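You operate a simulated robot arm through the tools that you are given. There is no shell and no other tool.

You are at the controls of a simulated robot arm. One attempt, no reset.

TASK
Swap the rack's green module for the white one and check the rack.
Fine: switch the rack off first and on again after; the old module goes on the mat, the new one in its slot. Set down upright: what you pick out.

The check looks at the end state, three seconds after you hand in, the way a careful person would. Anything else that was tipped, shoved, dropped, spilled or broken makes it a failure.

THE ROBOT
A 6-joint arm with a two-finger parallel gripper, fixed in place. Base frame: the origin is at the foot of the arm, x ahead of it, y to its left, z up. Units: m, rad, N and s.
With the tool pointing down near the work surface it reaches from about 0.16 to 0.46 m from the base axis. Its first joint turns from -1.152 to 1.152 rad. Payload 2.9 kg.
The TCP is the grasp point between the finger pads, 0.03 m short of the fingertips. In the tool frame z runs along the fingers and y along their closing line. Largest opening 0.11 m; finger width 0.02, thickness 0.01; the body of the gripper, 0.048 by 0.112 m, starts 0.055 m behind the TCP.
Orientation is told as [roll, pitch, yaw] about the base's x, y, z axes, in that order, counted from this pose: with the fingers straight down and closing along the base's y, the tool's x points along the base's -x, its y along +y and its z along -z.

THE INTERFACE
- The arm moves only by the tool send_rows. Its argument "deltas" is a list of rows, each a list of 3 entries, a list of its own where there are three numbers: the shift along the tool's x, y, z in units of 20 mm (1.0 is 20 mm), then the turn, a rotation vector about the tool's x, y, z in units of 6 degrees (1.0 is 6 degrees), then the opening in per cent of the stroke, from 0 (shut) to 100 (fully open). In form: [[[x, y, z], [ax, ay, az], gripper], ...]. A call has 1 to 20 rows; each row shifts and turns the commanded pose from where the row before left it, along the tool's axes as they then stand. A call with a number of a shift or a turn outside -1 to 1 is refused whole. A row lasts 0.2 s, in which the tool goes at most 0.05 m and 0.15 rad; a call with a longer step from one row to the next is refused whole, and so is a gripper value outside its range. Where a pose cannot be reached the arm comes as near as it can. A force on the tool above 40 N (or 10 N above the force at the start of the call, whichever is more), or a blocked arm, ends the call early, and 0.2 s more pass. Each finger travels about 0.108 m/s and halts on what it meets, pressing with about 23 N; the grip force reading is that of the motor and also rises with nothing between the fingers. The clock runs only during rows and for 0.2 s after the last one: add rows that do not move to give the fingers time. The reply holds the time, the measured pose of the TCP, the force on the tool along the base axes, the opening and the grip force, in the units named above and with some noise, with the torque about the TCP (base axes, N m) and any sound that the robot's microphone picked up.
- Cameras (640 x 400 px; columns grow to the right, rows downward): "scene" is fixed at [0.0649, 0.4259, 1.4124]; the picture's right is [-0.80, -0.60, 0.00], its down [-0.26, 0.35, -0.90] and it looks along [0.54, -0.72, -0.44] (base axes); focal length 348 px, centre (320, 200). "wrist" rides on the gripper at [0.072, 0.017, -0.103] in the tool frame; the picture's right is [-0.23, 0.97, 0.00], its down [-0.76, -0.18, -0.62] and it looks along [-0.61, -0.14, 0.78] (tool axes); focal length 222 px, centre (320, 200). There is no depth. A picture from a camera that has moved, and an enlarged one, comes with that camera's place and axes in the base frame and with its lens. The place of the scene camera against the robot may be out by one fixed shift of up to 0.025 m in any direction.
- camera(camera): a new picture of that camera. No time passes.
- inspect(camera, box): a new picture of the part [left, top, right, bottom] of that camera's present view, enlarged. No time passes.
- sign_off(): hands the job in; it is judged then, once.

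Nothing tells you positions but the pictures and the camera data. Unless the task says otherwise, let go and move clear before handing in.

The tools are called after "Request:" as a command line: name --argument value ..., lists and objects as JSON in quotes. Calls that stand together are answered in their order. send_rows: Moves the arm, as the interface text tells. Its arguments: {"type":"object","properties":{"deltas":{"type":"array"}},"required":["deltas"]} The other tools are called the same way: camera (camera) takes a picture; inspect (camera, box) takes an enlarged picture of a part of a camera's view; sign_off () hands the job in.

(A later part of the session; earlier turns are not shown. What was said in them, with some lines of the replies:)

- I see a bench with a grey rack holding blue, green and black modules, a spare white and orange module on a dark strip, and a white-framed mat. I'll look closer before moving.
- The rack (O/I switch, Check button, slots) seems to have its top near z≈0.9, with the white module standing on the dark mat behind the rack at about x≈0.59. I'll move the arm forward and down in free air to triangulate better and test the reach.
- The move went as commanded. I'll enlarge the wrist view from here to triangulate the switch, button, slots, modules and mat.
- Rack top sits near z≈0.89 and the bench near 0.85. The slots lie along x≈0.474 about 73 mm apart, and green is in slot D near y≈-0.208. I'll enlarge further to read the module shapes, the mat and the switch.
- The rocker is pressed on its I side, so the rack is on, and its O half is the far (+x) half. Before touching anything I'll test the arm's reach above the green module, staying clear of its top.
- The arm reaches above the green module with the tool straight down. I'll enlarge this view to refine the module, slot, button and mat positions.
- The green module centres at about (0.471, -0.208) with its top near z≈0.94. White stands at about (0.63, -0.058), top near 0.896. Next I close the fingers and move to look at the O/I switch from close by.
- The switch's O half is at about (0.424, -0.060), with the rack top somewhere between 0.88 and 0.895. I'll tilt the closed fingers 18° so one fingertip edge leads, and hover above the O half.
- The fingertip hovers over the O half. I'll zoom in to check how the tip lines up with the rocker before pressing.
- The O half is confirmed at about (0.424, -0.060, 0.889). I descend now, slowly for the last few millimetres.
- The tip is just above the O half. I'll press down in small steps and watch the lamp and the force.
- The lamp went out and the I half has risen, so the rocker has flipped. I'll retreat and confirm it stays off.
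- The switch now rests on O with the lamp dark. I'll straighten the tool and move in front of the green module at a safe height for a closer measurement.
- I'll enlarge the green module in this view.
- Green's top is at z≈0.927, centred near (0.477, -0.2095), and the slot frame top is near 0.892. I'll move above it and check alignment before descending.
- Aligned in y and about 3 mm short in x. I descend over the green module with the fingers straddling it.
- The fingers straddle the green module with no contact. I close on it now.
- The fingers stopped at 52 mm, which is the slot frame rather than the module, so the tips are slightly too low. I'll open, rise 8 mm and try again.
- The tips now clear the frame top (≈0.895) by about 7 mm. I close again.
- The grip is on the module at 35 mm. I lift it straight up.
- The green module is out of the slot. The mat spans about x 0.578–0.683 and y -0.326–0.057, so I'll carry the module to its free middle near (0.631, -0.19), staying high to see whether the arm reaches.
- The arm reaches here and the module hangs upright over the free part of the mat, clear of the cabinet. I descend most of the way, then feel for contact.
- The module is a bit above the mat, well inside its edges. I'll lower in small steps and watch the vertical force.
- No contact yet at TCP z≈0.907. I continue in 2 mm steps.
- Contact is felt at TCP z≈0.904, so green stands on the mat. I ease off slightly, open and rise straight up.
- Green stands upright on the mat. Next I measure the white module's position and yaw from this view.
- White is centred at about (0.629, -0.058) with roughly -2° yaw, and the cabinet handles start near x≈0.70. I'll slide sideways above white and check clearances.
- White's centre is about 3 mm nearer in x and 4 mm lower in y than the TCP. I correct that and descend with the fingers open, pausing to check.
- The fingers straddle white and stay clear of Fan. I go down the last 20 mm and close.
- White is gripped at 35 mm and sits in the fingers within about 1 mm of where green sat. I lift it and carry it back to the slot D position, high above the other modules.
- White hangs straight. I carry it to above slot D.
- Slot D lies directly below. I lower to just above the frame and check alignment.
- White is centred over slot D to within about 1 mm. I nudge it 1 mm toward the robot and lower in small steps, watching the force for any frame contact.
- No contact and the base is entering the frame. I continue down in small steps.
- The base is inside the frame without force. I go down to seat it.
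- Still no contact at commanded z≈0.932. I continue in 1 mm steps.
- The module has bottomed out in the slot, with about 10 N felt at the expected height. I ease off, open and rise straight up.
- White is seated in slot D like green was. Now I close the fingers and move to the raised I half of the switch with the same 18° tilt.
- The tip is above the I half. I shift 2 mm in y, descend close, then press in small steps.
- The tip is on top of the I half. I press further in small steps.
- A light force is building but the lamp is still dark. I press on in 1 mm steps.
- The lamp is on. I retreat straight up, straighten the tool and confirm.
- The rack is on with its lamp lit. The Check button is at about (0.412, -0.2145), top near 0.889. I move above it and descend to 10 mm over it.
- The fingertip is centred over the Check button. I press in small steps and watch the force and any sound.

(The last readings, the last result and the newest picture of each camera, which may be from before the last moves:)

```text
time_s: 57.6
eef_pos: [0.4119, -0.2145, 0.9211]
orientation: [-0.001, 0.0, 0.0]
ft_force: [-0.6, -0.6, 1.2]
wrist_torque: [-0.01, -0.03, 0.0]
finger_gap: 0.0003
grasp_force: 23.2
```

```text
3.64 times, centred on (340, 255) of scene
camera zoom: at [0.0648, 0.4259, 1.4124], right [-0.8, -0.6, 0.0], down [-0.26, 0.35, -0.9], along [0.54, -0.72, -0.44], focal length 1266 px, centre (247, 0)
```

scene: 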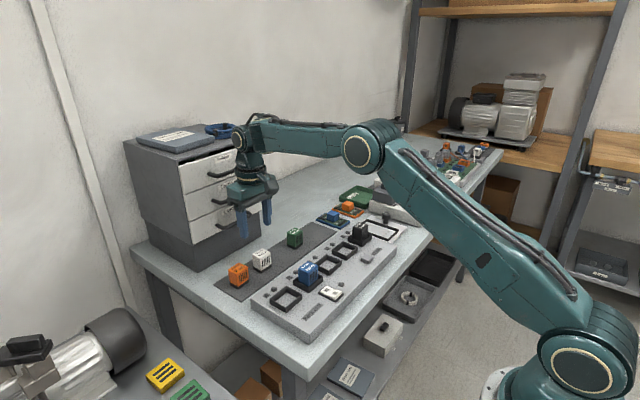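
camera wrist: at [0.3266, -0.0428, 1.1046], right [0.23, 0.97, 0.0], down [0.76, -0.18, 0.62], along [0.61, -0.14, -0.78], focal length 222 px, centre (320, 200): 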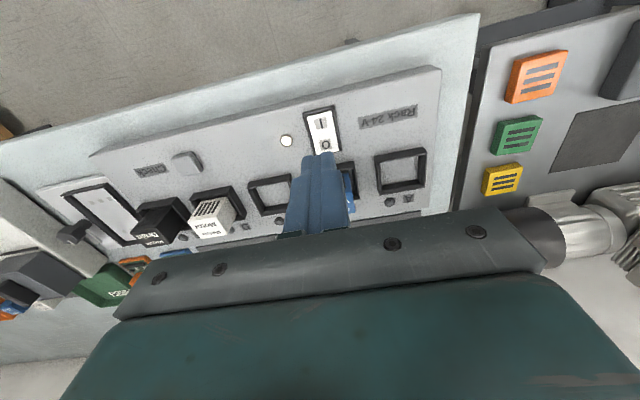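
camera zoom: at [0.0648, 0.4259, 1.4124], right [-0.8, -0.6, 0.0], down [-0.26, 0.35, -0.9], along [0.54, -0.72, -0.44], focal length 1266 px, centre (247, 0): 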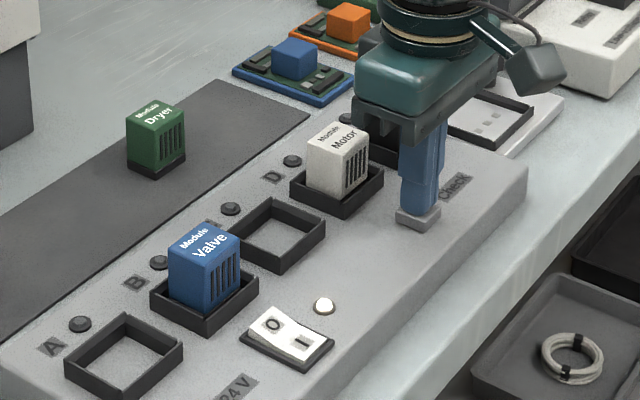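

The force is about 1 N, so contact is just beginning. I press on in 1 mm steps.

Request:
send_rows --deltas '[[[0, 0, 0.06], [0, 0, 0], 0], [[0, 0, 0.06], [0, 0, 0], 0], [[0, 0, 0], [0, 0, 0], 0]]'

Request:
inspect --camera "scene" --box '[260, 200, 420, 310]'

```text
time_s: 58.4
eef_pos: [0.4128, -0.2141, 0.9179]
orientation: [-0.001, -0.001, 0.0]
ft_force: [1.4, 0.3, 1.3]
wrist_torque: [-0.04, -0.02, 0.0]
finger_gap: 0.0003
grasp_force: 23.0
```

```text
3.64 times, centred on (340, 255) of scene
camera zoom: at [0.0649, 0.426, 1.4124], right [-0.8, -0.6, 0.0], down [-0.26, 0.35, -0.9], along [0.54, -0.72, -0.44], focal length 1266 px, centre (247, 0)
```

zoom: 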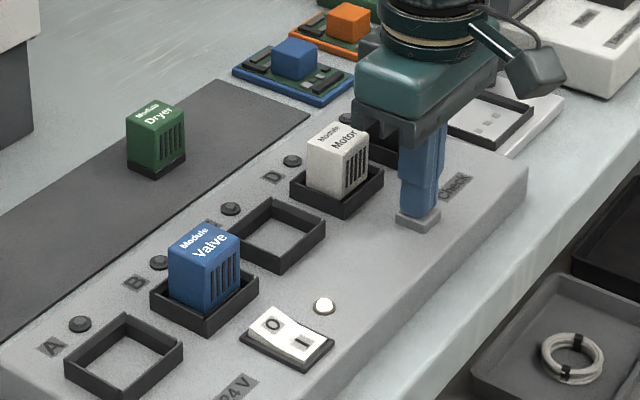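

The button is moving down against a light spring, but no LED has changed yet. I press further.

Request:
send_rows --deltas '[[[0, 0, 0.06], [0, 0, 0], 0], [[0, 0, 0.06], [0, 0, 0], 0], [[0, 0, 0], [0, 0, 0], 0]]'

Request:
inspect --camera "scene" --box '[260, 200, 420, 310]'

```text
time_s: 59.2
eef_pos: [0.4128, -0.2157, 0.9166]
orientation: [-0.002, 0.001, 0.001]
ft_force: [-1.5, 2.6, 3.2]
wrist_torque: [0.06, 0.03, -0.02]
finger_gap: 0.0002
grasp_force: 23.6
heard: click
```

```text
3.64 times, centred on (340, 255) of scene
camera zoom: at [0.0648, 0.426, 1.4124], right [-0.8, -0.6, 0.0], down [-0.26, 0.35, -0.9], along [0.54, -0.72, -0.44], focal length 1266 px, centre (247, 0)
```

zoom: 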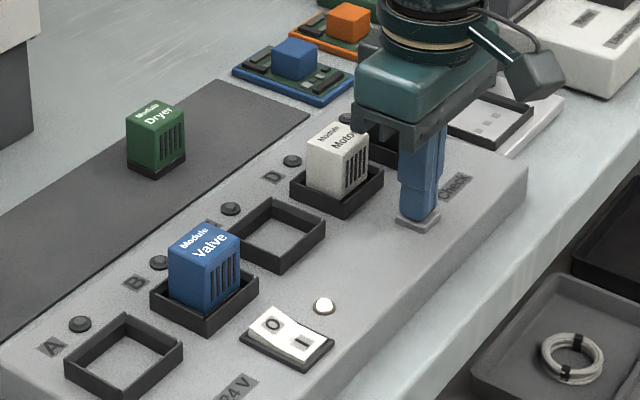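

A click was heard. I release the button and look at the LEDs.

Request:
send_rows --deltas '[[[0, 0, -0.3], [0, 0, 0], 0]]'

Request:
inspect --camera "scene" --box '[260, 200, 420, 310]'

Request:
camera --camera "wrist"

```text
time_s: 59.6
eef_pos: [0.4123, -0.2144, 0.9225]
orientation: [0.0, 0.0, 0.002]
ft_force: [0.0, -0.9, -0.7]
wrist_torque: [0.01, -0.01, 0.0]
finger_gap: 0.0001
grasp_force: 22.9
```

```text
3.64 times, centred on (340, 255) of scene
camera zoom: at [0.0649, 0.4259, 1.4124], right [-0.8, -0.6, 0.0], down [-0.26, 0.35, -0.9], along [0.54, -0.72, -0.44], focal length 1266 px, centre (247, 0)
```

zoom: 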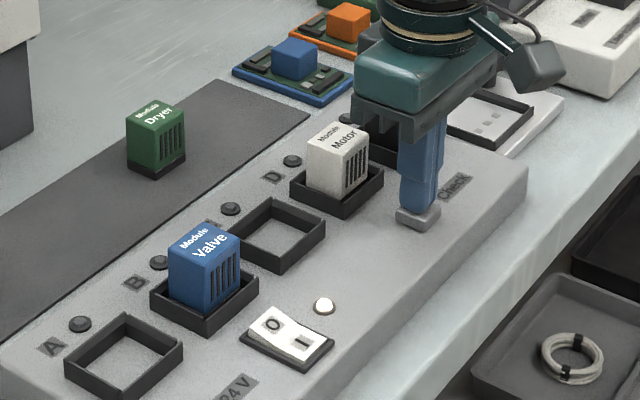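

```text
taken
camera wrist: at [0.3413, -0.1972, 1.0264], right [0.23, 0.97, 0.0], down [0.76, -0.18, 0.62], along [0.61, -0.14, -0.78], focal length 222 px, centre (320, 200)
```

wrist: 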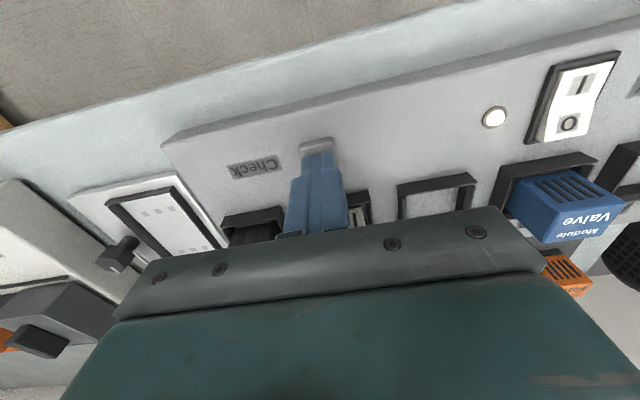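

The button sprang back. I rise clear and look closely at the slot LEDs for the check result.

Request:
send_rows --deltas '[[[0, 0, -0.8], [0, 0, 0], 0], [[0, 0, -1], [0, 0, 0], 0], [[0.2, 0, -1], [0, 0, 0], 0], [[0.9, 0, -1], [0, 0, 0], 0], [[0.9, 0, -1], [0, 0, 0], 0], [[0.9, 0, 0], [0, 0, 0], 0], [[0, 0, 0], [0, 0, 0], 0]]'

Request:
inspect --camera "scene" --box '[320, 205, 400, 265]'

Request:
inspect --camera "wrist" --box '[160, 40, 480, 240]'

Request:
inspect --camera "scene" --box '[240, 230, 350, 320]'

```text
time_s: 61.2
eef_pos: [0.354, -0.215, 1.0192]
orientation: [-0.001, 0.0, 0.0]
ft_force: [0.4, 0.4, -0.6]
wrist_torque: [0.0, 0.02, 0.0]
finger_gap: 0.0002
grasp_force: 22.8
```

```text
6.67 times, centred on (360, 235) of scene
camera zoom: at [0.0648, 0.4259, 1.4124], right [-0.8, -0.6, 0.0], down [-0.26, 0.35, -0.9], along [0.54, -0.72, -0.44], focal length 2322 px, centre (53, -33)
```

zoom: 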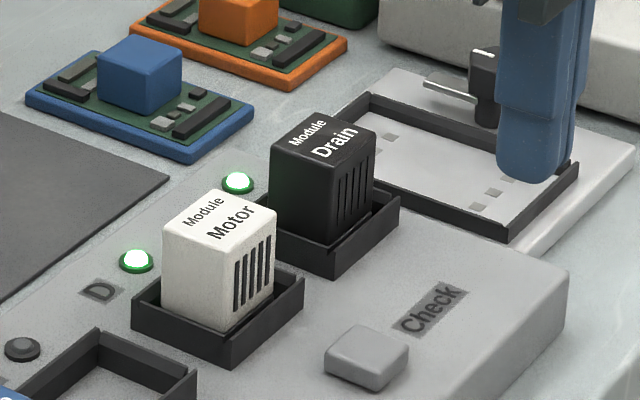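

```text
2.00 times, centred on (320, 140) of wrist
camera zoom: at [0.2827, -0.1972, 1.1224], right [0.23, 0.97, 0.0], down [0.76, -0.18, 0.62], along [0.61, -0.14, -0.78], focal length 444 px, centre (320, 320)
```

zoom: 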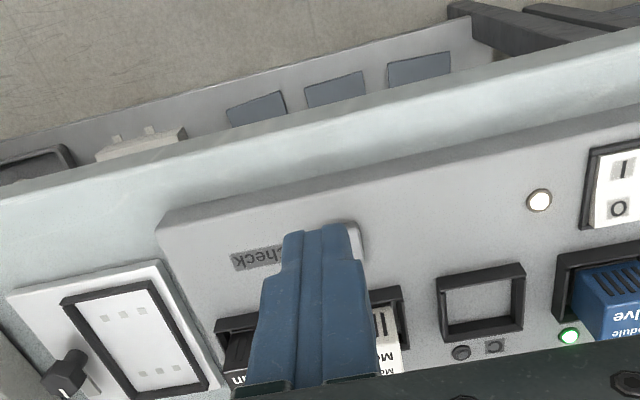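

```text
4.44 times, centred on (295, 275) of scene
camera zoom: at [0.0648, 0.4259, 1.4124], right [-0.8, -0.6, 0.0], down [-0.26, 0.35, -0.9], along [0.54, -0.72, -0.44], focal length 1548 px, centre (431, -133)
```

zoom: 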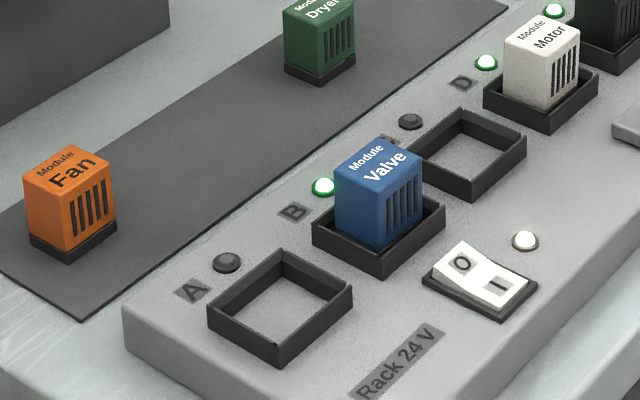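

Slots B, D and E now show green LEDs, so the check passed. I take one last overall look before handing in.

Request:
send_rows --deltas '[[[0.5, 0, -1], [0, 0, 0], 0], [[0.5, 0, -1], [0, 0, 0], 20], [[0.5, 0, -1], [0, 0, 0], 40], [[0, 0, -1], [0, 0, 0], 40], [[0, 0, 0], [0, 0, 0], 40]]'

Request:
camera --camera "scene"

Request:
inspect --camera "scene" --box '[210, 190, 410, 340]'

```text
time_s: 62.4
eef_pos: [0.3241, -0.2153, 1.0974]
orientation: [0.0, 0.001, 0.0]
ft_force: [1.6, -0.9, -0.4]
wrist_torque: [-0.01, -0.02, 0.03]
finger_gap: 0.0438
grasp_force: 0.1
```

```text
taken
```

scene: 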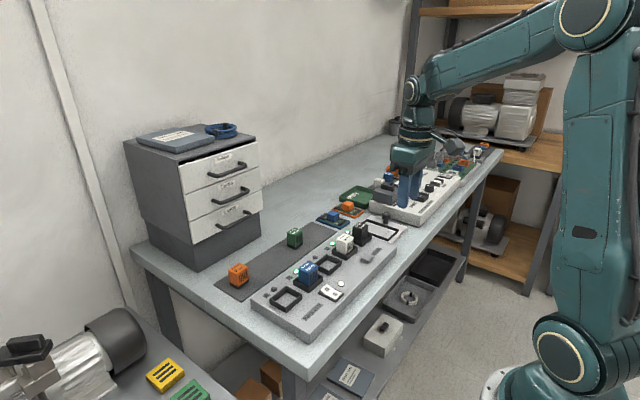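

```text
2.67 times, centred on (310, 265) of scene
camera zoom: at [0.0648, 0.4259, 1.4124], right [-0.8, -0.6, 0.0], down [-0.26, 0.35, -0.9], along [0.54, -0.72, -0.44], focal length 929 px, centre (347, 27)
```

zoom: 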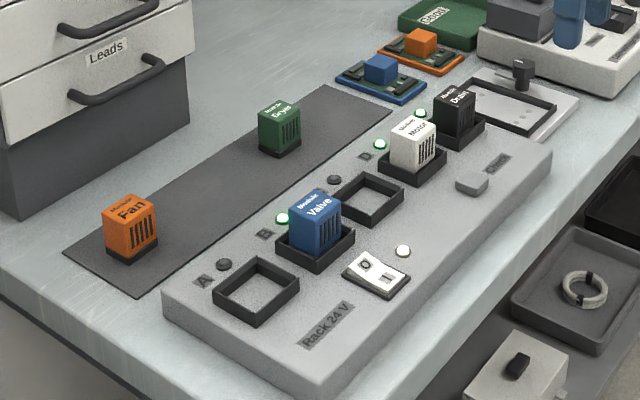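

The white Motor module is in slot D and the green Dryer module stands upright on the mat. The rack is on with its check LEDs green, nothing else has been disturbed, and the arm is clear, so I hand in.

Request:
sign_off

```text
The job is handed in.
```

The swap is done and handed in. The white Motor module is in slot D, where the green Dryer module was, and Dryer stands upright on the mat.

- **Power:** I switched the rack off before pulling the old module and back on after seating the new one. The lamp is lit and the switch rests on I.
- **Check:** I pressed the Check button until it clicked. The LEDs beside the three filled slots (B, D and E) then turned green.
- **One slip:** on the first try at gripping Dryer, the fingers closed on the slot frame for a moment instead of the module. I opened, raised the gripper 8 mm and gripped properly. The frame and the neighbouring modules looked unmoved afterwards.

Nothing else looked tipped or shifted in the last picture, and the arm is clear of the bench.
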